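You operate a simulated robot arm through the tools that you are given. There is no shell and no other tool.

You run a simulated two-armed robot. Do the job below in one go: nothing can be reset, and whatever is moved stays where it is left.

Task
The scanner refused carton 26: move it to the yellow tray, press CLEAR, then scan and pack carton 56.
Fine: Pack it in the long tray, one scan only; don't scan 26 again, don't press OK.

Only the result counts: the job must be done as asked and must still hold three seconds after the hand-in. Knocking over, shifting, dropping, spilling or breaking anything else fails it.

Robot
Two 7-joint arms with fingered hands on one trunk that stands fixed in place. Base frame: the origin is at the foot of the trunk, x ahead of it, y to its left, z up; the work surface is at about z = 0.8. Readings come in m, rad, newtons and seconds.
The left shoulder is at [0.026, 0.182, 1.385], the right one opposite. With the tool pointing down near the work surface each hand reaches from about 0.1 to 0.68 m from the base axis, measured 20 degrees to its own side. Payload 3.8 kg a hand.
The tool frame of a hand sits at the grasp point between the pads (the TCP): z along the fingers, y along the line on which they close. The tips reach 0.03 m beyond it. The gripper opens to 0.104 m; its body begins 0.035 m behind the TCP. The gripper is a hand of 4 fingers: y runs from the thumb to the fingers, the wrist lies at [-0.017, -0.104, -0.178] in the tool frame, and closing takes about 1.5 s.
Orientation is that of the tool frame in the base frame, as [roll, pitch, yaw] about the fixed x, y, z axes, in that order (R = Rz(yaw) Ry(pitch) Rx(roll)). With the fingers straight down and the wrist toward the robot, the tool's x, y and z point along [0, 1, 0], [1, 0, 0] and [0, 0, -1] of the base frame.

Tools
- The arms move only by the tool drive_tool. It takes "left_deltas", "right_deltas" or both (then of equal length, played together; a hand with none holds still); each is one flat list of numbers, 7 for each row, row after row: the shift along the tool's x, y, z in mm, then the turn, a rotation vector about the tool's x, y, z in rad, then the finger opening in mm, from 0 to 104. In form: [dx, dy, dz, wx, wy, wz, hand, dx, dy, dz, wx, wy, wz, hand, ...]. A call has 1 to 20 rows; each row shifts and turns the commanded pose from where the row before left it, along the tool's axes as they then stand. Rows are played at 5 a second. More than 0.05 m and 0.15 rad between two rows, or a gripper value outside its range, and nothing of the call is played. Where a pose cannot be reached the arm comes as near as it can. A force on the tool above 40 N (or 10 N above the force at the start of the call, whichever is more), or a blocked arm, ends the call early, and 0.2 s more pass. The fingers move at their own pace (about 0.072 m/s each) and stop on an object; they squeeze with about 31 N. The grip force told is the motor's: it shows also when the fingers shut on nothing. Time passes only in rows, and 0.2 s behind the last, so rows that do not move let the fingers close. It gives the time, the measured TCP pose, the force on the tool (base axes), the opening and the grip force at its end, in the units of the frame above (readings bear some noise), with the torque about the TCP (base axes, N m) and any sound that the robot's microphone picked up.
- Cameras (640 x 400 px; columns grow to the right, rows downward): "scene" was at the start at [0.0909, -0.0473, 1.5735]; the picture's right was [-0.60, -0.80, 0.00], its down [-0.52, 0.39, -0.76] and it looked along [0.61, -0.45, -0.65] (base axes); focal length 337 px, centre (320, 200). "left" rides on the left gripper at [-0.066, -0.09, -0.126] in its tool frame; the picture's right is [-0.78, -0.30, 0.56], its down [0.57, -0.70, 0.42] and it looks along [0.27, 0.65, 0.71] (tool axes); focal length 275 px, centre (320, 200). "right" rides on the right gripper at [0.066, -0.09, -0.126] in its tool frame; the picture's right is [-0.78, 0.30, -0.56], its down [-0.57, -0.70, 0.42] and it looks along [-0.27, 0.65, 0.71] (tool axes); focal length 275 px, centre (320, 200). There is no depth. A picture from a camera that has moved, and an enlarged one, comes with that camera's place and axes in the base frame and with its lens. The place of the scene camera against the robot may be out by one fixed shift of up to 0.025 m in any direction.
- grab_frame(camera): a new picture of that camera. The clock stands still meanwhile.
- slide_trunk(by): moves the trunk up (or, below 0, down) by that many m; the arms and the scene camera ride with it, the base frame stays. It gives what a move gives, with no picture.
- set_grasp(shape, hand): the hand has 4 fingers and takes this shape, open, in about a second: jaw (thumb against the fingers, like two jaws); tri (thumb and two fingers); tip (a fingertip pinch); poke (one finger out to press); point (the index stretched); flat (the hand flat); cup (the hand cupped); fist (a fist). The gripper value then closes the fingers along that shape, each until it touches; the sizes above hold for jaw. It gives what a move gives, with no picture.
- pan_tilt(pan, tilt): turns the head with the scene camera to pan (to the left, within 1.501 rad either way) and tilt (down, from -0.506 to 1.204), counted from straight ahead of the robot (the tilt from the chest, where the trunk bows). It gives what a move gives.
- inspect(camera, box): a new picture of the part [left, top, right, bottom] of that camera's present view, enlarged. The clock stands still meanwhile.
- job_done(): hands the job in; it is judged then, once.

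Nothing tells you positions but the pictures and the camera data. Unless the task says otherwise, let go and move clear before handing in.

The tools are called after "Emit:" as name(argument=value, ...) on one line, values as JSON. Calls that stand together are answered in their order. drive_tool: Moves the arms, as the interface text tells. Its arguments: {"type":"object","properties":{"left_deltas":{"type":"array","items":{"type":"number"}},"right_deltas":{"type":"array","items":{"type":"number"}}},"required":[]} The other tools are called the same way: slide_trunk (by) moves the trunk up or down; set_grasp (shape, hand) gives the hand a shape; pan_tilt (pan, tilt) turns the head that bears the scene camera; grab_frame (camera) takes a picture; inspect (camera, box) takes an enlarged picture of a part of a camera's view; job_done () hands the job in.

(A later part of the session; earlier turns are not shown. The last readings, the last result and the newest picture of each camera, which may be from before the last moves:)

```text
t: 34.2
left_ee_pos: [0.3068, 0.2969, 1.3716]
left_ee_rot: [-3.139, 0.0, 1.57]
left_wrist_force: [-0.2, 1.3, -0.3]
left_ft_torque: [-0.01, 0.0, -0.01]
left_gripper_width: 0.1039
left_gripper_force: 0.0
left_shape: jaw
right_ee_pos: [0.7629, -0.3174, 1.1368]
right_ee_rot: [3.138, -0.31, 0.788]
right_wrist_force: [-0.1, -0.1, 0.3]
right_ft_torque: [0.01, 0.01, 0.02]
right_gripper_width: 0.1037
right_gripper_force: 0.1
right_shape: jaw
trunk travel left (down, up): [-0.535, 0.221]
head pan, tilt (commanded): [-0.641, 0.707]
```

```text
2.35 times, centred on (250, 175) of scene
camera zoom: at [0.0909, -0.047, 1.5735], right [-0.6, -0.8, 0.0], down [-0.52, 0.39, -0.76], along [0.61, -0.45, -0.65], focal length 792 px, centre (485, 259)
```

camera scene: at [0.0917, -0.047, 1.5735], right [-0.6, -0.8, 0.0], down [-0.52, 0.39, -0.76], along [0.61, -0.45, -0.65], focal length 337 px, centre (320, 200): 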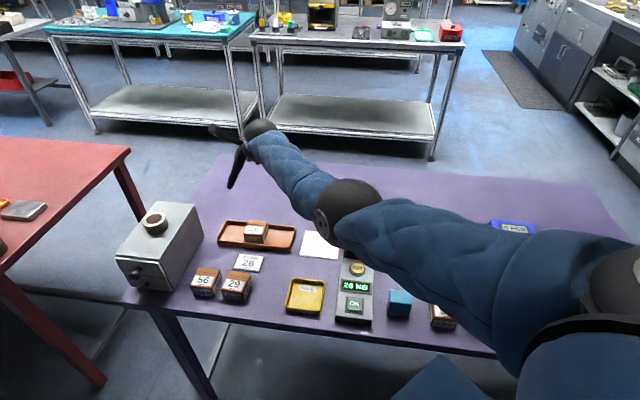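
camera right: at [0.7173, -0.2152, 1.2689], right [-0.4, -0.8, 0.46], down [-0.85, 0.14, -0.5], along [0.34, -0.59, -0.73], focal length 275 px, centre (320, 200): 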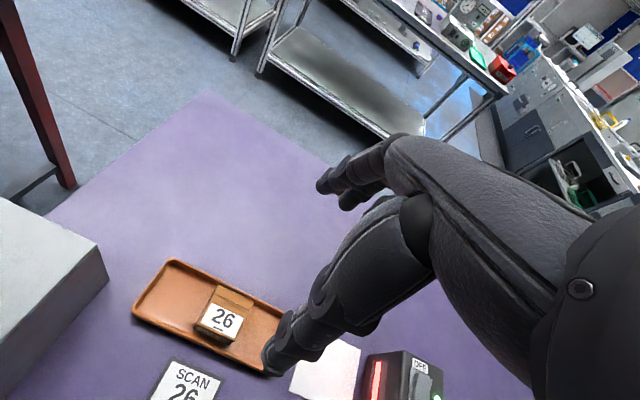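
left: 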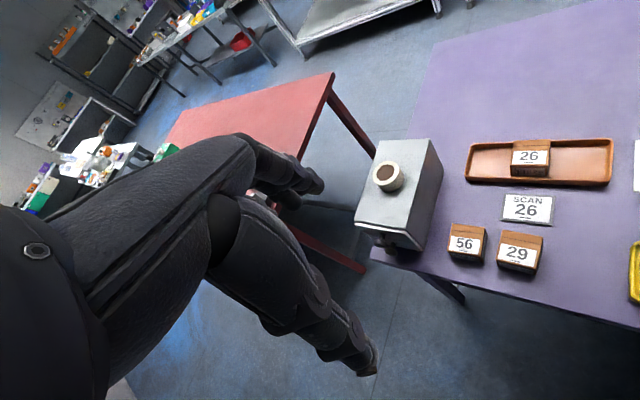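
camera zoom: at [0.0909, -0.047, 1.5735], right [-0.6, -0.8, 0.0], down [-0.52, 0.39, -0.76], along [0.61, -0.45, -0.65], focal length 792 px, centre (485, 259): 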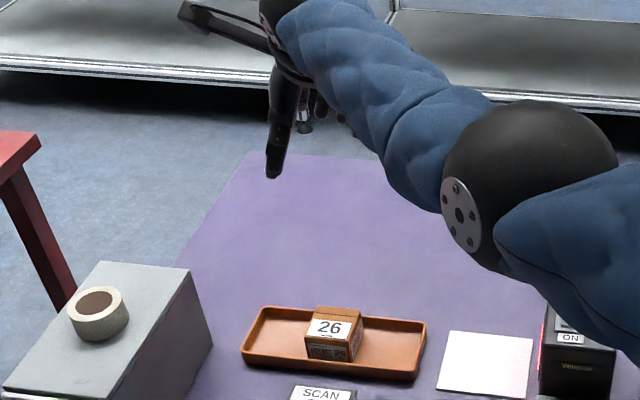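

The hand is centred directly above carton 26. I'll lower the trunk most of the way and check alignment.

Emit:
slide_trunk(by=-0.2)

Emit:
grab_frame(camera="scene")

Emit:
grab_frame(camera="right")

```text
t: 36.4
left_ee_pos: [0.3359, 0.2966, 1.1478]
left_ee_rot: [-3.053, 0.001, 1.571]
left_wrist_force: [0.0, -0.3, -0.1]
left_ft_torque: [-0.03, 0.0, 0.01]
left_gripper_width: 0.1036
left_gripper_force: 0.1
left_shape: jaw
right_ee_pos: [0.7621, -0.3174, 0.9375]
right_ee_rot: [3.139, -0.31, 0.786]
right_wrist_force: [-0.2, 0.2, -0.3]
right_ft_torque: [-0.01, -0.03, 0.0]
right_gripper_width: 0.1039
right_gripper_force: 0.1
right_shape: jaw
trunk travel left (down, up): [-0.335, 0.421]
head pan, tilt (commanded): [-0.641, 0.707]
```

```text
taken
camera scene: at [0.1329, -0.0471, 1.3722], right [-0.6, -0.8, 0.0], down [-0.52, 0.39, -0.76], along [0.61, -0.45, -0.65], focal length 337 px, centre (320, 200)
```

scene: 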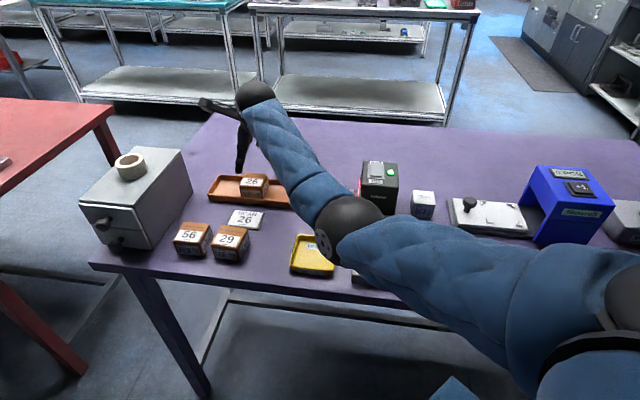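

```text
taken
camera right: at [0.7164, -0.2363, 1.0763], right [-0.43, -0.85, 0.3], down [-0.79, 0.2, -0.58], along [0.44, -0.49, -0.76], focal length 275 px, centre (320, 200)
```

right: 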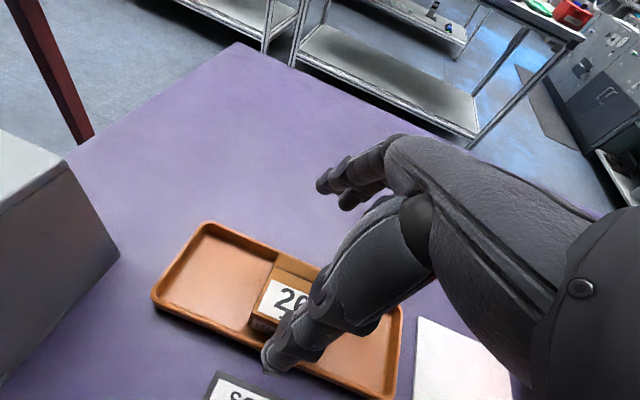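

The trunk leans forward a little as it lowers, which gives more reach, and the right hand held its x and y. I'll reduce the lean in place and check alignment closely.

Emit:
drive_tool(right_deltas=[0, 0, 0, 0, -0.08, 0, 104, 0, 0, 0, 0, -0.08, 0, 104, 0, 0, 0, 0, 0, 0, 104])

Emit:
grab_frame(camera="right")

Emit:
inspect(camera="right", box=[140, 200, 440, 400])

Emit:
inspect(camera="scene", box=[190, 90, 310, 220])

```text
t: 37.2
left_ee_pos: [0.3357, 0.2961, 1.1482]
left_ee_rot: [-3.053, 0.0, 1.572]
left_wrist_force: [-0.6, -0.4, -0.3]
left_ft_torque: [-0.01, 0.01, -0.01]
left_gripper_width: 0.1039
left_gripper_force: 0.1
left_shape: jaw
right_ee_pos: [0.7616, -0.317, 0.9381]
right_ee_rot: [3.139, -0.148, 0.786]
right_wrist_force: [0.3, 0.2, 0.0]
right_ft_torque: [0.01, -0.02, -0.01]
right_gripper_width: 0.1038
right_gripper_force: 0.0
right_shape: jaw
trunk travel left (down, up): [-0.335, 0.421]
head pan, tilt (commanded): [-0.641, 0.707]
```

```text
taken
camera right: at [0.732, -0.2208, 1.0699], right [-0.39, -0.81, 0.44], down [-0.85, 0.14, -0.51], along [0.35, -0.57, -0.74], focal length 275 px, centre (320, 200)
```

right: 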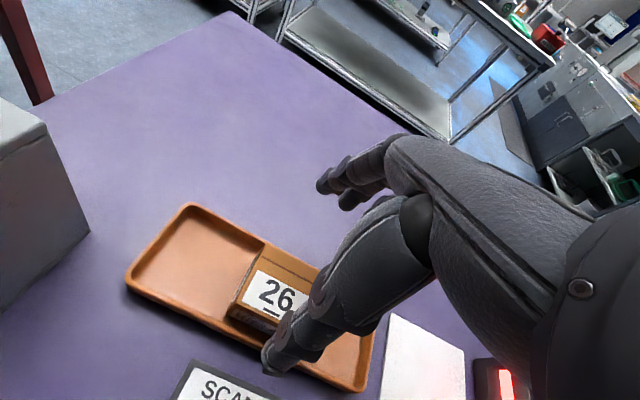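

```text
2.00 times, centred on (290, 300) of right
camera zoom: at [0.732, -0.2208, 1.0699], right [-0.39, -0.81, 0.44], down [-0.85, 0.14, -0.51], along [0.35, -0.57, -0.74], focal length 551 px, centre (380, 0)
```

zoom: 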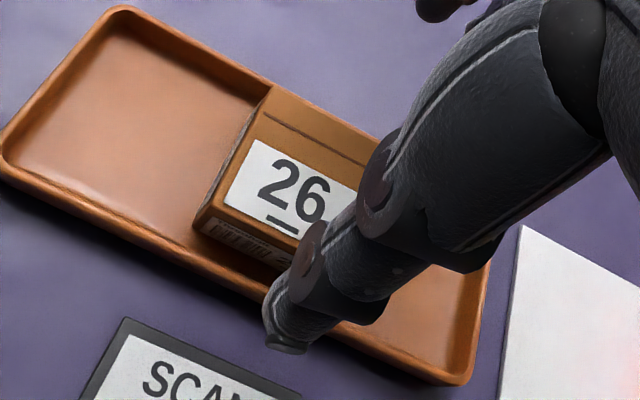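

```text
3.08 times, centred on (250, 155) of scene
camera zoom: at [0.1333, -0.0472, 1.372], right [-0.6, -0.8, 0.0], down [-0.52, 0.39, -0.76], along [0.61, -0.45, -0.65], focal length 1036 px, centre (535, 338)
```

zoom: 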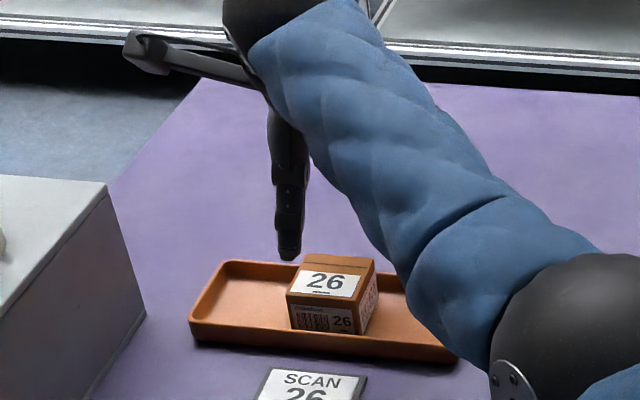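

The hand is within about 2 mm of the carton's centre. I'll lower the trunk further so the fingertips straddle the top of the carton, staying above the tray rim.

Emit:
drive_tool(right_deltas=[0, 1.7, 0, 0, 0, 0, 104])

Emit:
slide_trunk(by=-0.055)

Emit:
inspect(camera="scene", box=[180, 70, 320, 210])

Emit:
grab_frame(camera="right")

```text
t: 37.6
left_ee_pos: [0.3368, 0.2964, 1.1475]
left_ee_rot: [-3.053, 0.001, 1.57]
left_wrist_force: [0.1, 0.6, 0.1]
left_ft_torque: [0.05, 0.02, -0.04]
left_gripper_width: 0.1036
left_gripper_force: 0.1
left_shape: jaw
right_ee_pos: [0.764, -0.3185, 0.9362]
right_ee_rot: [3.139, -0.148, 0.787]
right_wrist_force: [-0.5, -0.4, -0.4]
right_ft_torque: [-0.03, -0.03, 0.03]
right_gripper_width: 0.1039
right_gripper_force: 0.0
right_shape: jaw
trunk travel left (down, up): [-0.335, 0.421]
head pan, tilt (commanded): [-0.641, 0.707]
```

```text
t: 38.5
left_ee_pos: [0.3488, 0.2969, 1.0815]
left_ee_rot: [-3.014, 0.001, 1.569]
left_wrist_force: [0.8, 0.3, -0.2]
left_ft_torque: [0.03, 0.01, -0.01]
left_gripper_width: 0.1037
left_gripper_force: 0.0
left_shape: jaw
right_ee_pos: [0.7637, -0.3169, 0.8837]
right_ee_rot: [3.139, -0.148, 0.785]
right_wrist_force: [0.5, 0.7, 0.3]
right_ft_torque: [0.01, 0.01, -0.01]
right_gripper_width: 0.1041
right_gripper_force: 0.0
right_shape: jaw
trunk travel left (down, up): [-0.28, 0.476]
head pan, tilt (commanded): [-0.641, 0.707]
```

```text
2.86 times, centred on (250, 140) of scene
camera zoom: at [0.1534, -0.0471, 1.3163], right [-0.6, -0.8, 0.0], down [-0.52, 0.39, -0.76], along [0.61, -0.45, -0.65], focal length 962 px, centre (520, 371)
```

zoom: 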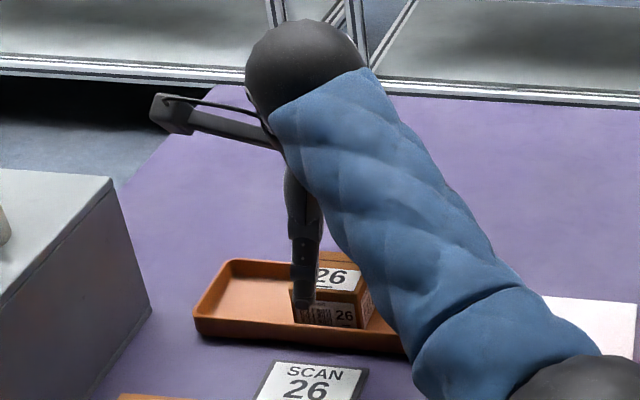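

```text
taken
camera right: at [0.7328, -0.2218, 1.0158], right [-0.39, -0.81, 0.44], down [-0.85, 0.14, -0.51], along [0.35, -0.57, -0.74], focal length 275 px, centre (320, 200)
```

right: 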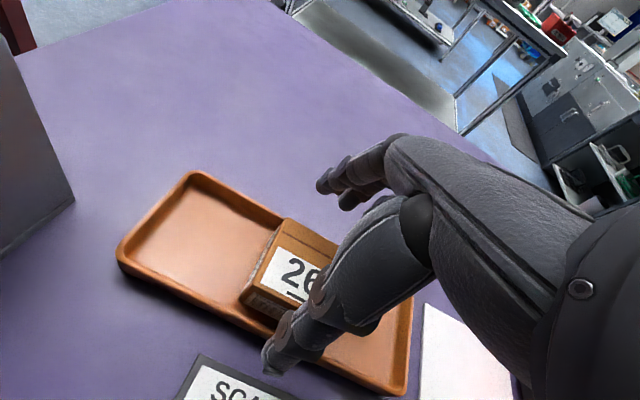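

The thumb is in front of the carton and the fingers are behind it, with clearance. I'll go down the last 2 cm with force watching.

Emit:
drive_tool(right_deltas=[-1.6, 0, 10.9, 0, 0, 0, 104, -1.6, 0, 10.9, 0, 0, 0, 104, 0, 0, 0, 0, 0, 0, 104])

Emit:
inspect(camera="scene", box=[200, 110, 320, 210])

Emit:
inspect(camera="right", box=[180, 180, 440, 400])

```text
t: 39.3
left_ee_pos: [0.3483, 0.2962, 1.0829]
left_ee_rot: [-3.011, 0.001, 1.57]
left_wrist_force: [0.8, -0.3, 0.1]
left_ft_torque: [0.02, 0.02, 0.03]
left_gripper_width: 0.1034
left_gripper_force: 0.0
left_shape: jaw
right_ee_pos: [0.7648, -0.3192, 0.8601]
right_ee_rot: [3.139, -0.15, 0.785]
right_wrist_force: [-0.1, 0.5, 0.2]
right_ft_torque: [0.0, -0.01, 0.01]
right_gripper_width: 0.104
right_gripper_force: 0.1
right_shape: jaw
trunk travel left (down, up): [-0.28, 0.476]
head pan, tilt (commanded): [-0.641, 0.707]
```

```text
4.00 times, centred on (260, 160) of scene
camera zoom: at [0.1541, -0.0471, 1.3161], right [-0.6, -0.8, 0.0], down [-0.52, 0.39, -0.76], along [0.61, -0.45, -0.65], focal length 1347 px, centre (560, 360)
```

zoom: 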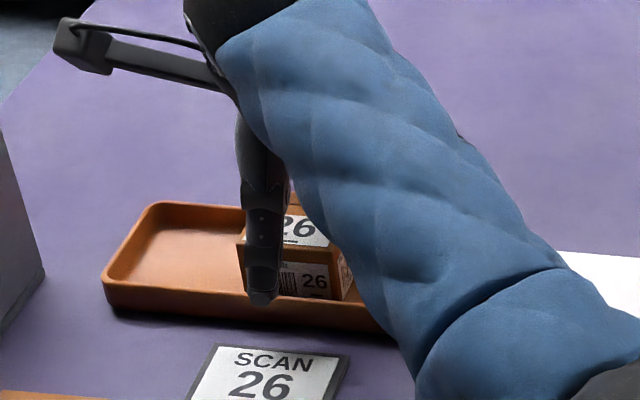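

```text
1.82 times, centred on (310, 290) of right
camera zoom: at [0.7337, -0.2214, 0.9927], right [-0.39, -0.81, 0.44], down [-0.85, 0.14, -0.51], along [0.35, -0.57, -0.74], focal length 500 px, centre (338, 36)
```

zoom: 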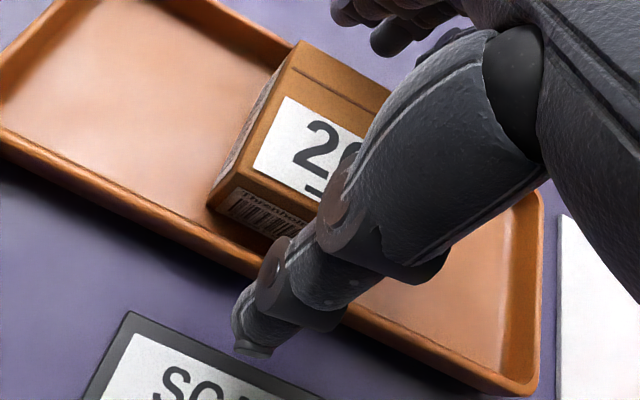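

Before closing I want to be sure the fingertips clear the tray rim, so I'll look closer at the rim and the fingers.

Emit:
inspect(camera="right", box=[170, 200, 330, 340])

Emit:
inspect(camera="right", box=[280, 280, 440, 400])

Emit:
inspect(camera="scene", box=[220, 150, 300, 210])

```text
2.86 times, centred on (250, 270) of right
camera zoom: at [0.7337, -0.2214, 0.9927], right [-0.39, -0.81, 0.44], down [-0.85, 0.14, -0.51], along [0.35, -0.57, -0.74], focal length 786 px, centre (520, 0)
```

zoom: 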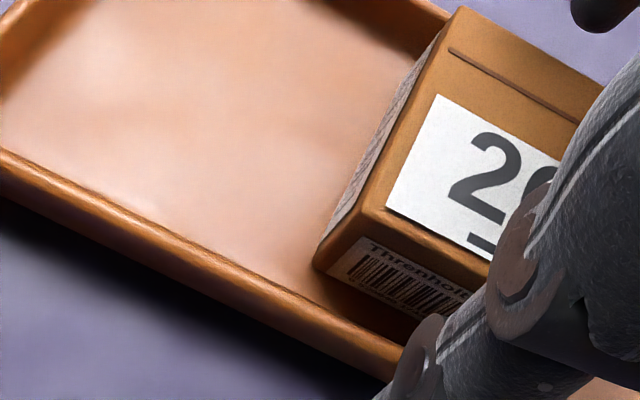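

```text
3.33 times, centred on (360, 340) of right
camera zoom: at [0.7337, -0.2214, 0.9927], right [-0.39, -0.81, 0.44], down [-0.85, 0.14, -0.51], along [0.35, -0.57, -0.74], focal length 918 px, centre (187, -267)
```

zoom: 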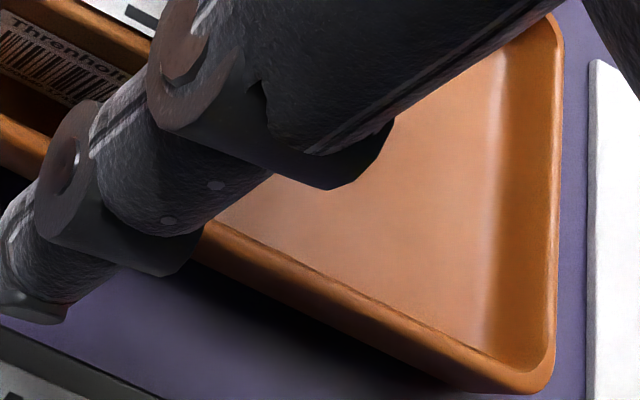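

```text
6.67 times, centred on (260, 180) of scene
camera zoom: at [0.1541, -0.0471, 1.3161], right [-0.6, -0.8, 0.0], down [-0.52, 0.39, -0.76], along [0.61, -0.45, -0.65], focal length 2246 px, centre (720, 333)
```

zoom: 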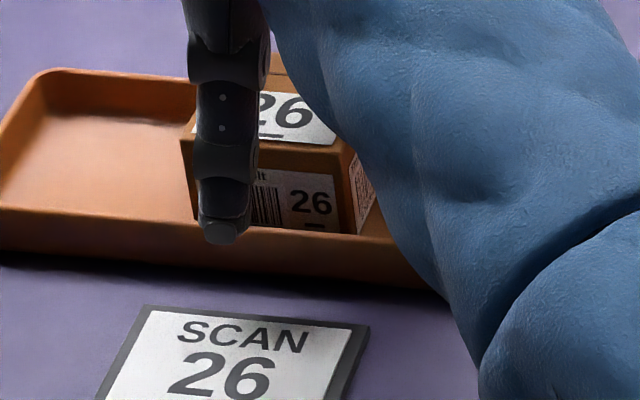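

The thumb clears the rim by about 8 mm, and the carton top looks nearer z = 0.84. I'll take most of the lean out in place so all the fingertips sit level for a better grip.

Emit:
drive_tool(right_deltas=[0, 0, 0, 0, -0.06, 0, 104, 0, 0, 0, 0, -0.05, 0, 104, 0, 0, 0, 0, 0, 0, 104])

```text
t: 40.1
left_ee_pos: [0.3484, 0.2961, 1.0811]
left_ee_rot: [-3.013, 0.004, 1.569]
left_wrist_force: [-0.1, -0.1, 0.2]
left_ft_torque: [0.0, 0.01, 0.02]
left_gripper_width: 0.1035
left_gripper_force: 0.1
left_shape: jaw
right_ee_pos: [0.764, -0.3174, 0.8602]
right_ee_rot: [3.141, -0.039, 0.786]
right_wrist_force: [0.4, 0.4, 0.7]
right_ft_torque: [-0.03, -0.02, 0.0]
right_gripper_width: 0.1039
right_gripper_force: 0.1
right_shape: jaw
trunk travel left (down, up): [-0.28, 0.476]
head pan, tilt (commanded): [-0.641, 0.707]
```

The reach now allows a nearly straight-down hand. I'll make a small centring move, go down 4 mm and close the fingers on carton 26.

Emit:
drive_tool(right_deltas=[-2.3, 3, 2, 0, 0, 0, 104, 0, 0, 2, 0, 0, 0, 104, 0, 0, 0, 0, 0, 0, 104])

Emit:
inspect(camera="scene", box=[200, 120, 320, 210])

Emit:
inspect(camera="right", box=[180, 160, 440, 400])

```text
t: 40.9
left_ee_pos: [0.3496, 0.2965, 1.0815]
left_ee_rot: [-3.012, 0.002, 1.569]
left_wrist_force: [-0.4, -0.8, -0.4]
left_ft_torque: [-0.02, 0.0, 0.0]
left_gripper_width: 0.1035
left_gripper_force: 0.0
left_shape: jaw
right_ee_pos: [0.765, -0.3223, 0.8566]
right_ee_rot: [3.137, -0.039, 0.786]
right_wrist_force: [-0.1, 1.1, 0.9]
right_ft_torque: [0.02, -0.03, 0.0]
right_gripper_width: 0.1038
right_gripper_force: 0.1
right_shape: jaw
trunk travel left (down, up): [-0.28, 0.476]
head pan, tilt (commanded): [-0.641, 0.707]
```

```text
4.44 times, centred on (260, 165) of scene
camera zoom: at [0.1542, -0.0471, 1.3161], right [-0.6, -0.8, 0.0], down [-0.52, 0.39, -0.76], along [0.61, -0.45, -0.65], focal length 1497 px, centre (587, 356)
```

zoom: 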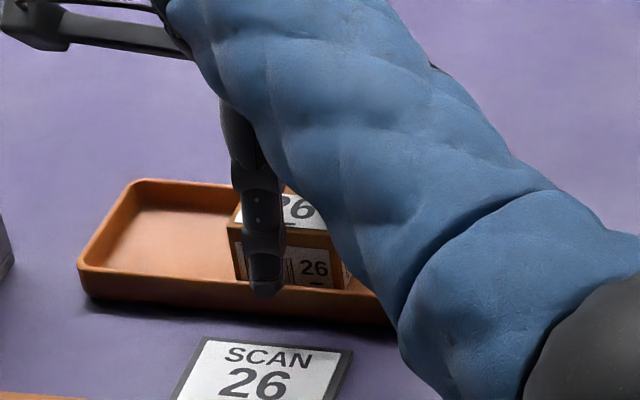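

```text
1.67 times, centred on (310, 280) of right
camera zoom: at [0.7449, -0.215, 0.9834], right [-0.36, -0.77, 0.53], down [-0.89, 0.1, -0.45], along [0.29, -0.63, -0.72], focal length 459 px, centre (337, 67)
```

zoom: 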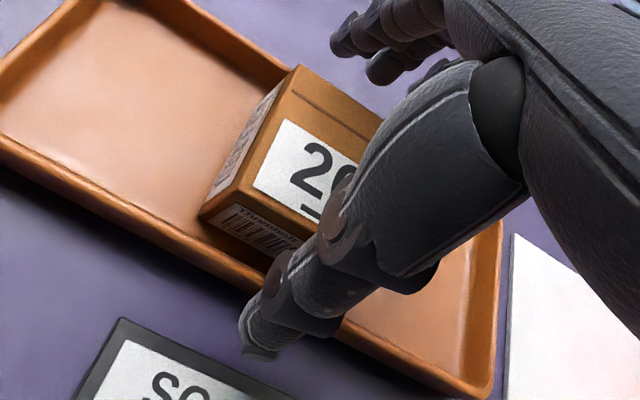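

The fingers straddle the carton. I'll close partway first and watch the forces.

Emit:
drive_tool(right_deltas=[0, 0, 0, 0, 0, 0, 90, 0, 0, 0, 0, 0, 0, 80, 0, 0, 0, 0, 0, 0, 72, 0, 0, 0, 0, 0, 0, 72])

Emit:
inspect(camera="scene", box=[200, 120, 320, 210])

Emit:
inspect(camera="right", box=[180, 160, 440, 400])

```text
t: 41.9
left_ee_pos: [0.35, 0.2963, 1.0821]
left_ee_rot: [-3.011, 0.001, 1.57]
left_wrist_force: [-0.5, 0.6, -0.1]
left_ft_torque: [0.02, 0.01, 0.02]
left_gripper_width: 0.1035
left_gripper_force: 0.1
left_shape: jaw
right_ee_pos: [0.7643, -0.3213, 0.8571]
right_ee_rot: [3.138, -0.04, 0.786]
right_wrist_force: [-0.5, 0.4, 0.5]
right_ft_torque: [0.0, -0.01, 0.03]
right_gripper_width: 0.0722
right_gripper_force: 0.0
right_shape: jaw
trunk travel left (down, up): [-0.28, 0.476]
head pan, tilt (commanded): [-0.641, 0.707]
```

```text
4.44 times, centred on (260, 165) of scene
camera zoom: at [0.1542, -0.0471, 1.3161], right [-0.6, -0.8, 0.0], down [-0.52, 0.39, -0.76], along [0.61, -0.45, -0.65], focal length 1497 px, centre (587, 356)
```

zoom: 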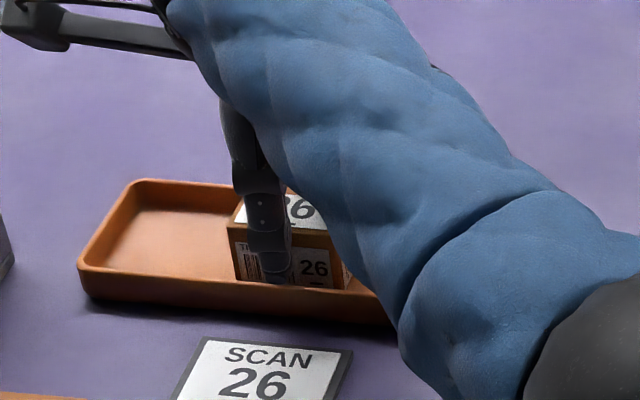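

```text
1.67 times, centred on (310, 280) of right
camera zoom: at [0.7449, -0.215, 0.9833], right [-0.36, -0.77, 0.53], down [-0.89, 0.1, -0.45], along [0.29, -0.63, -0.72], focal length 459 px, centre (337, 67)
```

zoom: 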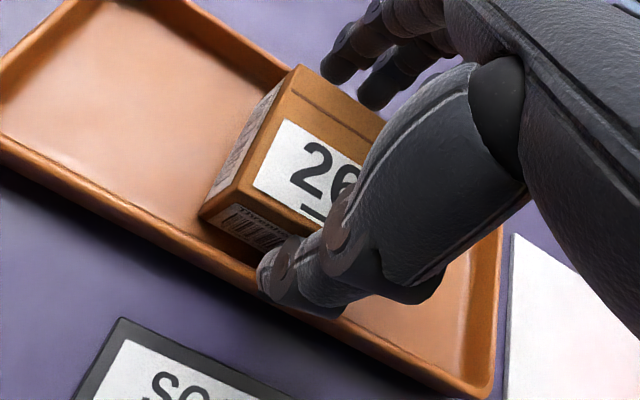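

The fingers are closing evenly above the rim. Now closing fully onto the carton.

Emit:
drive_tool(right_deltas=[0, 0, 0, 0, 0, 0, 64, 0, 0, 0, 0, 0, 0, 58, 0, 0, 0, 0, 0, 0, 50, 0, 0, 0, 0, 0, 0, 40, 0, 0, 0, 0, 0, 0, 30, 0, 0, 0, 0, 0, 0, 30, 0, 0, 0, 0, 0, 0, 30])

Emit:
inspect(camera="scene", box=[200, 120, 320, 210])

Emit:
inspect(camera="right", box=[180, 160, 440, 400])

```text
t: 43.5
left_ee_pos: [0.3501, 0.298, 1.0815]
left_ee_rot: [-3.012, 0.003, 1.57]
left_wrist_force: [-0.2, 0.2, 0.0]
left_ft_torque: [0.02, 0.0, 0.02]
left_gripper_width: 0.1037
left_gripper_force: 0.1
left_shape: jaw
right_ee_pos: [0.7647, -0.3213, 0.8559]
right_ee_rot: [-3.142, -0.039, 0.785]
right_wrist_force: [-1.2, -0.3, -0.9]
right_ft_torque: [0.01, 0.01, 0.0]
right_gripper_width: 0.0517
right_gripper_force: 30.4
right_shape: jaw
trunk travel left (down, up): [-0.28, 0.476]
head pan, tilt (commanded): [-0.641, 0.707]
```

```text
4.44 times, centred on (260, 165) of scene
camera zoom: at [0.1543, -0.0471, 1.3161], right [-0.6, -0.8, 0.0], down [-0.52, 0.39, -0.76], along [0.61, -0.45, -0.65], focal length 1497 px, centre (587, 356)
```

zoom: 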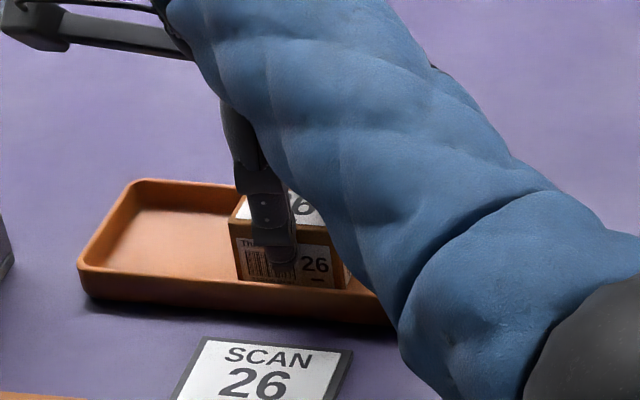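

```text
1.67 times, centred on (310, 280) of right
camera zoom: at [0.745, -0.215, 0.9831], right [-0.36, -0.77, 0.53], down [-0.89, 0.1, -0.45], along [0.29, -0.63, -0.72], focal length 459 px, centre (337, 67)
```

zoom: 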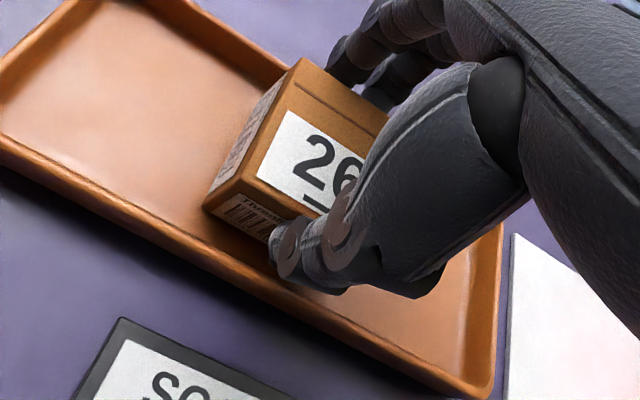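

Carton 26 is gripped at 52 mm with 30 N. I'll lift it slowly and check it stays level and the tray stays put.

Emit:
drive_tool(right_deltas=[0, 0, -4, 0, 0, 0, 30, 0, 0, -6, 0, 0, 0, 30, 0, 0, -10, 0, 0, 0, 30, 0, 0, -10, 0, 0, 0, 30])

Emit:
inspect(camera="scene", box=[200, 120, 320, 210])

Emit:
inspect(camera="right", box=[180, 160, 440, 400])

```text
t: 44.5
left_ee_pos: [0.3492, 0.2965, 1.0814]
left_ee_rot: [-3.013, 0.002, 1.571]
left_wrist_force: [-0.2, 1.8, -0.3]
left_ft_torque: [-0.01, 0.01, 0.01]
left_gripper_width: 0.1038
left_gripper_force: 0.1
left_shape: jaw
right_ee_pos: [0.7645, -0.3232, 0.8864]
right_ee_rot: [-3.141, -0.041, 0.786]
right_wrist_force: [-0.2, 0.4, -1.8]
right_ft_torque: [0.0, 0.01, 0.01]
right_gripper_width: 0.0518
right_gripper_force: 31.3
right_shape: jaw
trunk travel left (down, up): [-0.28, 0.476]
head pan, tilt (commanded): [-0.641, 0.707]
```

```text
4.44 times, centred on (260, 165) of scene
camera zoom: at [0.1543, -0.0471, 1.3161], right [-0.6, -0.8, 0.0], down [-0.52, 0.39, -0.76], along [0.61, -0.45, -0.65], focal length 1497 px, centre (587, 356)
```

zoom: 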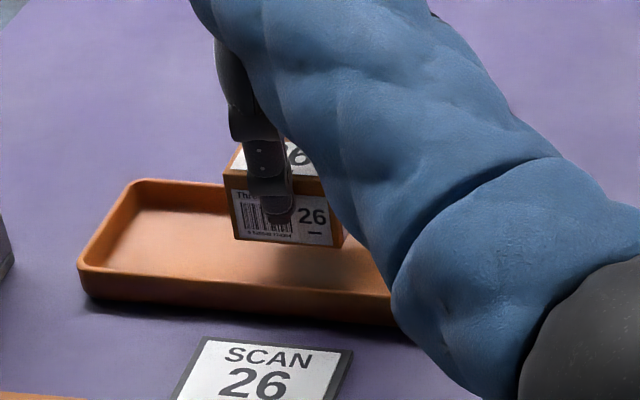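

```text
1.67 times, centred on (310, 280) of right
camera zoom: at [0.7434, -0.2166, 1.0136], right [-0.36, -0.77, 0.53], down [-0.89, 0.1, -0.45], along [0.29, -0.63, -0.72], focal length 459 px, centre (337, 67)
```

zoom: 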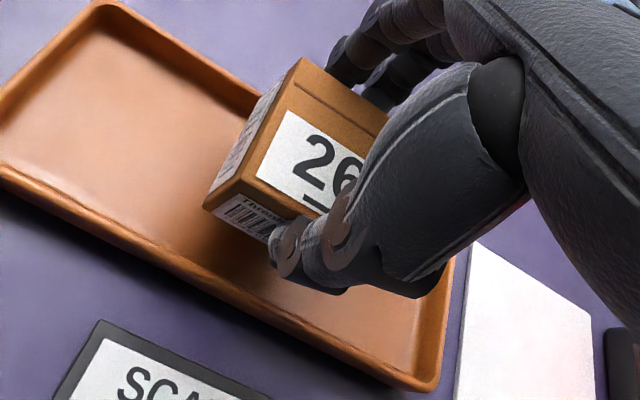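

Carton 26 lifted cleanly and level, and the tray stayed put. I'll raise it more and pull it straight back toward the robot, away from the scanner's line.

Emit:
drive_tool(right_deltas=[0, 0, -20, 0, 0, 0, 30, 0, 0, -25, 0, 0, 0, 30, 0, -10, -25, 0, 0, 0, 30, 0, -25, -10, 0, 0, 0, 30, 0, -30, 0, 0, 0, 0, 30, 0, -30, 0, 0, 0, 0, 30, 0, -25, 0, 0, 0, 0, 30])

Emit:
grab_frame(camera="scene")

```text
t: 46.1
left_ee_pos: [0.3504, 0.2969, 1.0828]
left_ee_rot: [-3.012, 0.001, 1.569]
left_wrist_force: [0.9, 0.4, 0.1]
left_ft_torque: [0.01, -0.03, 0.0]
left_gripper_width: 0.1036
left_gripper_force: 0.1
left_shape: jaw
right_ee_pos: [0.6755, -0.2398, 0.9638]
right_ee_rot: [3.14, -0.037, 0.785]
right_wrist_force: [0.7, 0.7, -1.3]
right_ft_torque: [-0.02, 0.04, -0.02]
right_gripper_width: 0.0519
right_gripper_force: 31.0
right_shape: jaw
trunk travel left (down, up): [-0.28, 0.476]
head pan, tilt (commanded): [-0.641, 0.707]
```

```text
taken
camera scene: at [0.1542, -0.0468, 1.3161], right [-0.6, -0.8, 0.0], down [-0.52, 0.39, -0.76], along [0.61, -0.45, -0.65], focal length 337 px, centre (320, 200)
```

scene: 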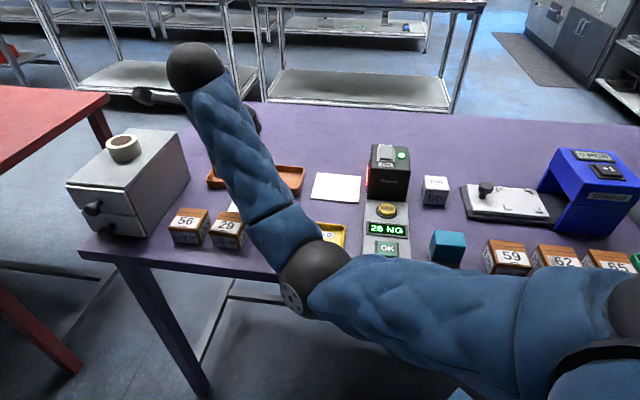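

The carton is clear of the tray. I'll raise the trunk so the elbow stays well above the table, then swing right to above the yellow tray.

Emit:
slide_trunk(by=0.2)

```text
t: 48.3
left_ee_pos: [0.3491, 0.2962, 1.2818]
left_ee_rot: [-3.012, 0.001, 1.569]
left_wrist_force: [0.1, 0.5, 0.3]
left_ft_torque: [-0.01, -0.01, 0.0]
left_gripper_width: 0.1036
left_gripper_force: 0.1
left_shape: jaw
right_ee_pos: [0.677, -0.2396, 1.1656]
right_ee_rot: [3.14, -0.039, 0.785]
right_wrist_force: [0.1, 0.2, -1.8]
right_ft_torque: [0.02, 0.0, 0.01]
right_gripper_width: 0.0518
right_gripper_force: 31.0
right_shape: jaw
trunk travel left (down, up): [-0.48, 0.276]
head pan, tilt (commanded): [-0.641, 0.707]
```

Emit:
drive_tool(right_deltas=[-30.8, -10.7, 17.2, 0, 0, 0, 30, -30.8, -10.7, 17.2, 0, 0, 0, 30, -30.8, -10.7, 17.2, 0, 0, 0, 30, -30.8, -10.7, 17.2, 0, 0, 0, 30, -30.8, -10.7, 17.2, 0, 0, 0, 30, -30.8, -10.7, 17.2, 0, 0, 0, 30])

Emit:
grab_frame(camera="scene")

Emit:
grab_frame(camera="right")

```text
t: 49.7
left_ee_pos: [0.3488, 0.2967, 1.282]
left_ee_rot: [-3.014, 0.0, 1.57]
left_wrist_force: [0.5, 0.1, -0.8]
left_ft_torque: [-0.02, 0.0, -0.01]
left_gripper_width: 0.1038
left_gripper_force: 0.1
left_shape: jaw
right_ee_pos: [0.5025, -0.3212, 1.0559]
right_ee_rot: [3.138, -0.041, 0.784]
right_wrist_force: [-0.4, 0.7, -0.9]
right_ft_torque: [0.0, 0.04, 0.01]
right_gripper_width: 0.0518
right_gripper_force: 31.4
right_shape: jaw
trunk travel left (down, up): [-0.48, 0.276]
head pan, tilt (commanded): [-0.641, 0.707]
```

```text
taken
camera scene: at [0.097, -0.0475, 1.5183], right [-0.6, -0.8, 0.0], down [-0.52, 0.39, -0.76], along [0.61, -0.45, -0.65], focal length 337 px, centre (320, 200)
```

scene: 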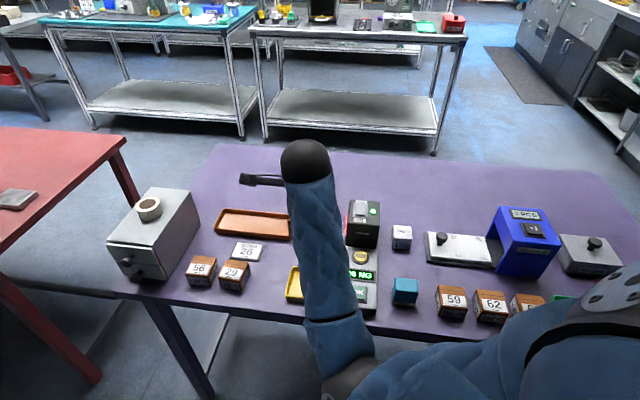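

```text
taken
camera right: at [0.4827, -0.2156, 1.1829], right [-0.36, -0.77, 0.53], down [-0.89, 0.1, -0.45], along [0.29, -0.63, -0.72], focal length 275 px, centre (320, 200)
```

right: 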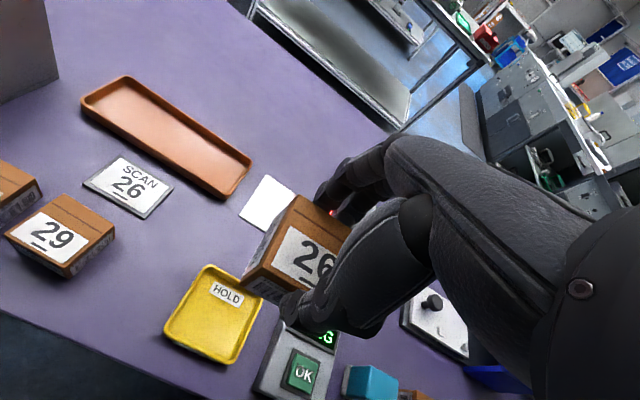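

Carton 26 is held over the yellow tray. I'll measure the tray exactly from this view.

Emit:
inspect(camera="right", box=[140, 230, 340, 390])

```text
2.50 times, centred on (240, 310) of right
camera zoom: at [0.4827, -0.2156, 1.1829], right [-0.36, -0.77, 0.53], down [-0.89, 0.1, -0.45], along [0.29, -0.63, -0.72], focal length 688 px, centre (520, -75)
```

zoom: 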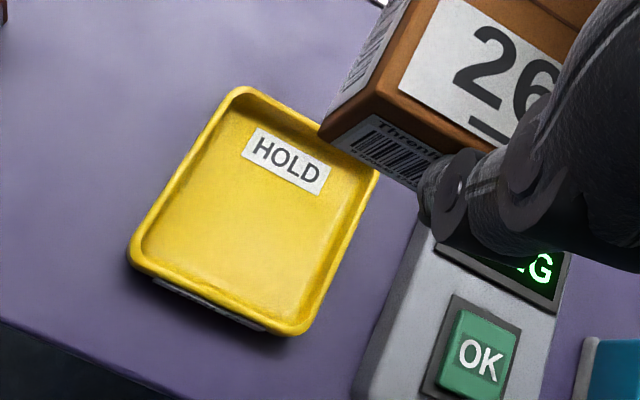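

The yellow tray is centred at about (0.502, -0.318), 8.5 cm wide, and the carton is about 5.5 cm. I'll centre over it and descend most of the way.

Emit:
drive_tool(right_deltas=[1.9, -2.6, 0, 0, 0, 0, 30, -1.5, 0, 37, 0, 0, 0, 30, -1.5, 0, 37, 0, 0, 0, 30, -1.5, 0, 37, 0, 0, 0, 30, -1.5, 0, 37, 0, 0, 0, 30])

Emit:
grab_frame(camera="scene")

Emit:
inspect(camera="right", box=[140, 180, 440, 390])

```text
t: 51.1
left_ee_pos: [0.3501, 0.2958, 1.2814]
left_ee_rot: [-3.014, 0.002, 1.571]
left_wrist_force: [-0.2, 0.3, -0.1]
left_ft_torque: [0.02, -0.02, 0.03]
left_gripper_width: 0.1036
left_gripper_force: 0.1
left_shape: jaw
right_ee_pos: [0.5463, -0.3639, 0.9755]
right_ee_rot: [3.002, -0.078, 0.759]
right_wrist_force: [0.0, 0.7, -2.2]
right_ft_torque: [0.01, 0.03, 0.01]
right_gripper_width: 0.0515
right_gripper_force: 31.1
right_shape: jaw
trunk travel left (down, up): [-0.48, 0.276]
head pan, tilt (commanded): [-0.641, 0.707]
stopped in row 5 (right hand): the arm was blocked; the commanded pose is now the measured one
```

```text
taken
camera scene: at [0.0977, -0.0473, 1.5183], right [-0.6, -0.8, 0.0], down [-0.52, 0.39, -0.76], along [0.61, -0.45, -0.65], focal length 337 px, centre (320, 200)
```

scene: 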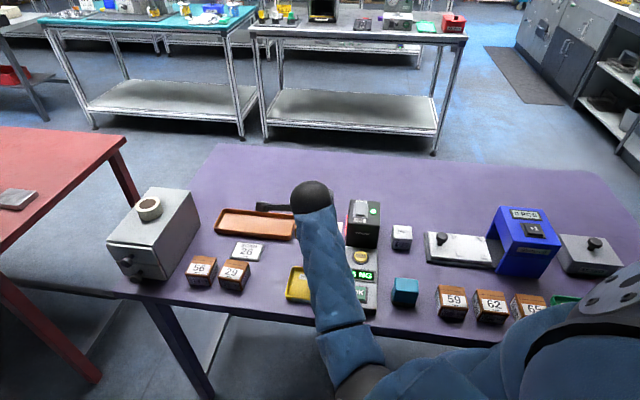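

```text
1.90 times, centred on (290, 285) of right
camera zoom: at [0.5161, -0.247, 1.0907], right [-0.45, -0.72, 0.53], down [-0.82, 0.1, -0.56], along [0.35, -0.69, -0.64], focal length 524 px, centre (377, 38)
```

zoom: 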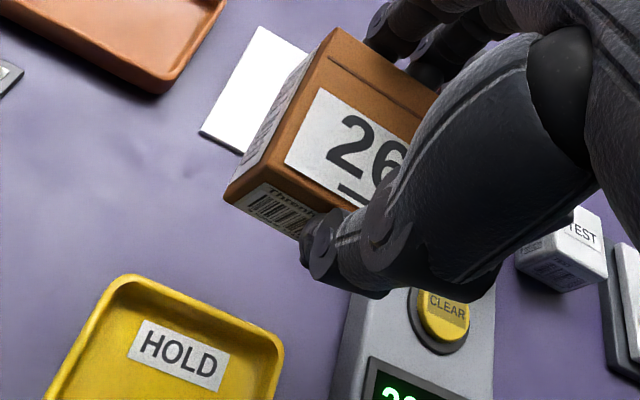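

The arm was blocked on the way down with no force at the hand, so it's the elbow or upper arm and nothing on the table was touched. I'll rise again first and look at the arm itself.

Emit:
drive_tool(right_deltas=[0, 0, -30, 0, 0, 0, 30, 0, 0, -30, 0, 0, 0, 30])

Emit:
pan_tilt(pan=-0.7, tilt=1.15)

Emit:
grab_frame(camera="scene")

```text
t: 51.7
left_ee_pos: [0.3483, 0.2956, 1.2816]
left_ee_rot: [-3.013, 0.001, 1.569]
left_wrist_force: [0.3, 0.4, -0.3]
left_ft_torque: [0.05, -0.02, -0.02]
left_gripper_width: 0.1038
left_gripper_force: 0.1
left_shape: jaw
right_ee_pos: [0.5379, -0.3647, 1.0355]
right_ee_rot: [2.994, -0.068, 0.753]
right_wrist_force: [0.3, 0.5, -1.5]
right_ft_torque: [0.01, -0.01, -0.02]
right_gripper_width: 0.0516
right_gripper_force: 30.7
right_shape: jaw
trunk travel left (down, up): [-0.48, 0.276]
head pan, tilt (commanded): [-0.641, 0.707]
```

```text
t: 52.6
left_ee_pos: [0.3489, 0.2959, 1.282]
left_ee_rot: [-3.012, 0.002, 1.571]
left_wrist_force: [-0.3, -0.6, 0.9]
left_ft_torque: [0.0, 0.0, 0.03]
left_gripper_width: 0.1035
left_gripper_force: 0.1
left_shape: jaw
right_ee_pos: [0.5388, -0.3666, 1.0351]
right_ee_rot: [2.995, -0.072, 0.751]
right_wrist_force: [1.6, 0.3, -1.6]
right_ft_torque: [0.01, 0.03, 0.05]
right_gripper_width: 0.0515
right_gripper_force: 31.3
right_shape: jaw
trunk travel left (down, up): [-0.48, 0.276]
head pan, tilt (commanded): [-0.7, 1.15]
```

```text
taken
camera scene: at [0.0757, -0.0349, 1.4858], right [-0.64, -0.77, 0.0], down [-0.7, 0.59, -0.41], along [0.31, -0.26, -0.91], focal length 337 px, centre (320, 200)
```

scene: 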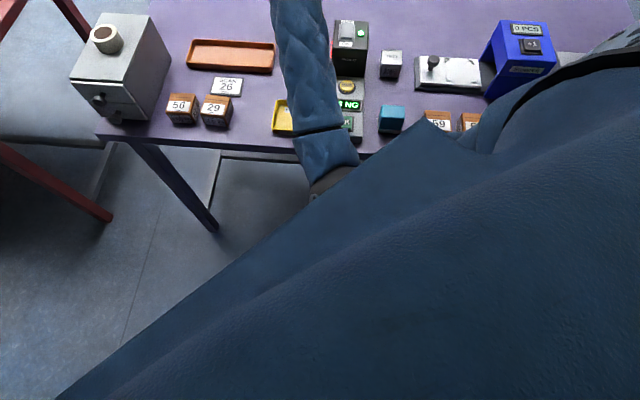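

The blockage is the right elbow folding in against the robot's own chest. I'll swing back out to straighten the arm and turn the hand so the elbow goes to the outside. Carton 26 then goes in turned 90°, which is fine for the hold tray.

Emit:
drive_tool(right_deltas=[0, 0, -10, 0.073, -0.036, 0, 30, 0, 0, -10, 0.073, -0.036, 0, 30, 31.7, 10.4, -12, 0, 0, 0, 30, 31.7, 10.4, -12, 0, 0, 0, 30, 31.7, 10.4, -12, 0, 0, 0, 30, 31.7, 10.4, -12, 0, 0, 0, 30, 0, 0, 0, 0, 0, -0.122, 30, 0, 0, 0, 0, 0, -0.122, 30, 0, 0, 0, 0, 0, -0.122, 30, 0, 0, 0, 0, 0, -0.122, 30, 0, 0, 0, 0, 0, -0.122, 30])

Emit:
pan_tilt(pan=-0.641, tilt=0.85)

Emit:
grab_frame(camera="scene")

```text
t: 55.0
left_ee_pos: [0.3493, 0.2958, 1.2823]
left_ee_rot: [-3.012, 0.0, 1.571]
left_wrist_force: [-0.6, -0.6, 0.7]
left_ft_torque: [0.0, -0.03, 0.0]
left_gripper_width: 0.1037
left_gripper_force: 0.2
left_shape: jaw
right_ee_pos: [0.6567, -0.3006, 1.1008]
right_ee_rot: [-3.139, -0.015, 1.37]
right_wrist_force: [0.9, 0.2, -1.1]
right_ft_torque: [-0.02, -0.01, 0.03]
right_gripper_width: 0.0512
right_gripper_force: 31.1
right_shape: jaw
trunk travel left (down, up): [-0.48, 0.276]
head pan, tilt (commanded): [-0.7, 1.15]
```

```text
t: 55.8
left_ee_pos: [0.3501, 0.2959, 1.2814]
left_ee_rot: [-3.012, 0.001, 1.571]
left_wrist_force: [-0.1, 0.5, 0.0]
left_ft_torque: [-0.01, 0.03, 0.02]
left_gripper_width: 0.1034
left_gripper_force: 0.0
left_shape: jaw
right_ee_pos: [0.6559, -0.3005, 1.103]
right_ee_rot: [-3.138, -0.017, 1.367]
right_wrist_force: [-0.1, 0.8, -2.0]
right_ft_torque: [-0.05, 0.04, 0.0]
right_gripper_width: 0.0519
right_gripper_force: 30.9
right_shape: jaw
trunk travel left (down, up): [-0.48, 0.276]
head pan, tilt (commanded): [-0.641, 0.85]
```

```text
taken
camera scene: at [0.0928, -0.0432, 1.5065], right [-0.6, -0.8, 0.0], down [-0.6, 0.45, -0.66], along [0.53, -0.39, -0.75], focal length 337 px, centre (320, 200)
```

scene: 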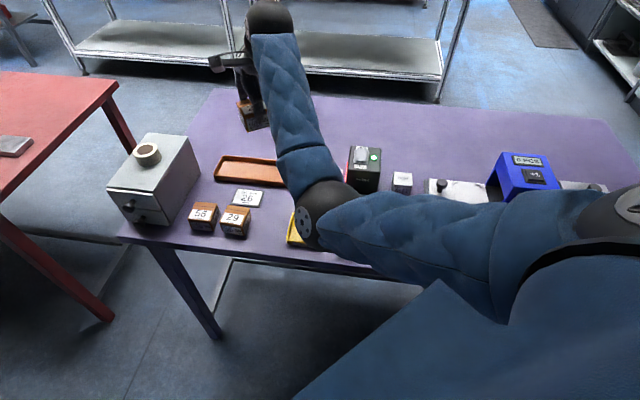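

Emit:
drive_tool(right_deltas=[0, -10, 0, 0, 0, -0.141, 30, 0, -10, 0, 0, 0, -0.141, 30, 0, -10, 0, 0, 0, -0.141, 30, 0, 0, 0, 0, 0, -0.141, 30, 0, 0, 0, 0, 0, -0.141, 30, 0, 0, 0, 0, 0, -0.141, 30, 0, 0, 0, 0, 0, -0.141, 30])

Emit:
grab_frame(camera="scene")

```text
t: 57.4
left_ee_pos: [0.3506, 0.2958, 1.2818]
left_ee_rot: [-3.01, 0.001, 1.569]
left_wrist_force: [-0.1, -0.2, 0.0]
left_ft_torque: [0.02, -0.03, 0.02]
left_gripper_width: 0.1037
left_gripper_force: 0.0
left_shape: jaw
right_ee_pos: [0.6276, -0.2988, 1.1016]
right_ee_rot: [3.13, -0.012, 2.356]
right_wrist_force: [-0.3, 0.7, -2.7]
right_ft_torque: [0.0, -0.01, 0.0]
right_gripper_width: 0.0515
right_gripper_force: 30.9
right_shape: jaw
trunk travel left (down, up): [-0.48, 0.276]
head pan, tilt (commanded): [-0.641, 0.85]
```

```text
taken
camera scene: at [0.093, -0.0435, 1.5066], right [-0.6, -0.8, 0.0], down [-0.6, 0.45, -0.66], along [0.53, -0.39, -0.75], focal length 337 px, centre (320, 200)
```

scene: 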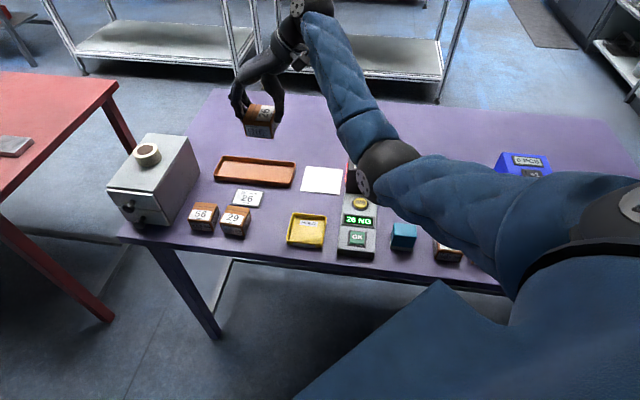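

The elbow is now on the outside. I'll move back over the yellow tray with this hand orientation.

Emit:
drive_tool(right_deltas=[18.8, -25.6, 20, 0, 0, 0, 30, 18.8, -25.6, 20, 0, 0, 0, 30, 18.8, -25.6, 20, 0, 0, 0, 30, 18.8, -25.6, 20, 0, 0, 0, 30])

Emit:
grab_frame(camera="scene")

Emit:
grab_frame(camera="right")

```text
t: 58.4
left_ee_pos: [0.3476, 0.2962, 1.2822]
left_ee_rot: [-3.015, 0.0, 1.572]
left_wrist_force: [-0.6, 0.0, -0.5]
left_ft_torque: [-0.01, 0.03, 0.01]
left_gripper_width: 0.104
left_gripper_force: 0.0
left_shape: jaw
right_ee_pos: [0.5, -0.3149, 1.023]
right_ee_rot: [3.13, -0.012, 2.355]
right_wrist_force: [-0.4, -0.9, -2.0]
right_ft_torque: [-0.02, 0.0, -0.01]
right_gripper_width: 0.0514
right_gripper_force: 31.5
right_shape: jaw
trunk travel left (down, up): [-0.48, 0.276]
head pan, tilt (commanded): [-0.641, 0.85]
```

```text
taken
camera scene: at [0.0918, -0.0438, 1.5066], right [-0.6, -0.8, 0.0], down [-0.6, 0.45, -0.66], along [0.53, -0.39, -0.75], focal length 337 px, centre (320, 200)
```

scene: 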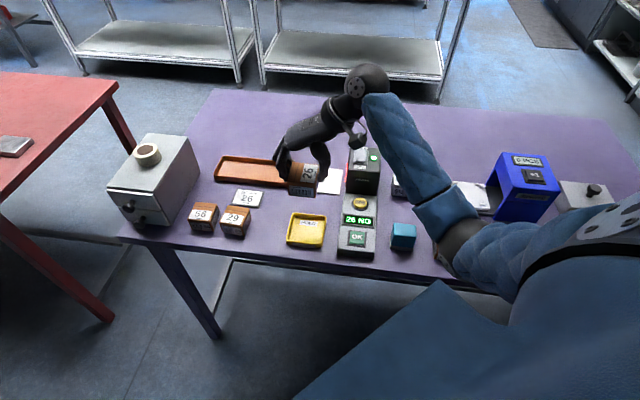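

```text
taken
camera right: at [0.3902, -0.3328, 1.1469], right [0.76, -0.35, 0.55], down [-0.09, -0.89, -0.44], along [0.65, 0.28, -0.71], focal length 275 px, centre (320, 200)
```

right: 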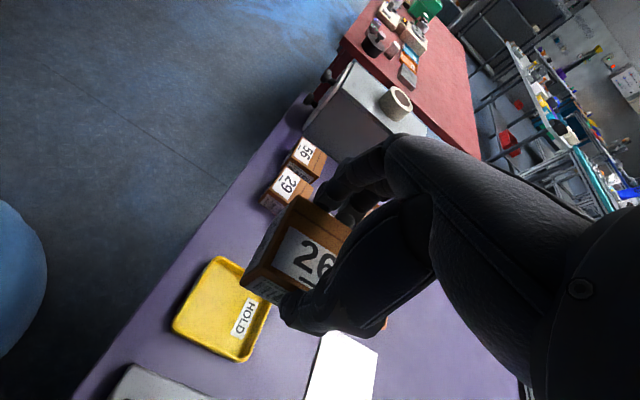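

Emit:
inspect(camera="right", box=[160, 180, 380, 370])

Emit:
inspect(camera="scene", box=[260, 130, 420, 270])

```text
2.11 times, centred on (270, 275) of right
camera zoom: at [0.3902, -0.3328, 1.1469], right [0.76, -0.35, 0.55], down [-0.09, -0.89, -0.44], along [0.65, 0.28, -0.71], focal length 580 px, centre (425, 42)
```

zoom: 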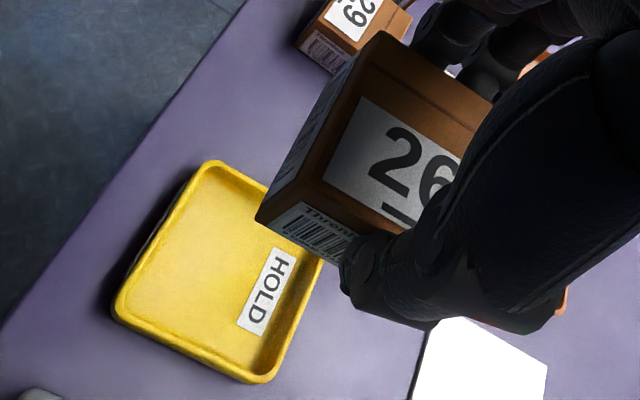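

```text
2.86 times, centred on (340, 200) of scene
camera zoom: at [0.0918, -0.0438, 1.5066], right [-0.6, -0.8, 0.0], down [-0.6, 0.45, -0.66], along [0.53, -0.39, -0.75], focal length 962 px, centre (263, 200)
```

zoom: 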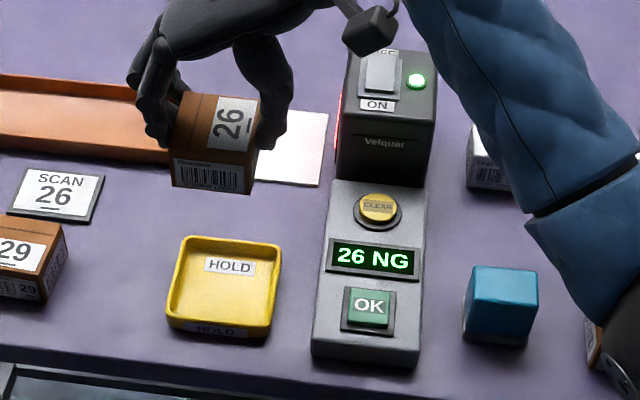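

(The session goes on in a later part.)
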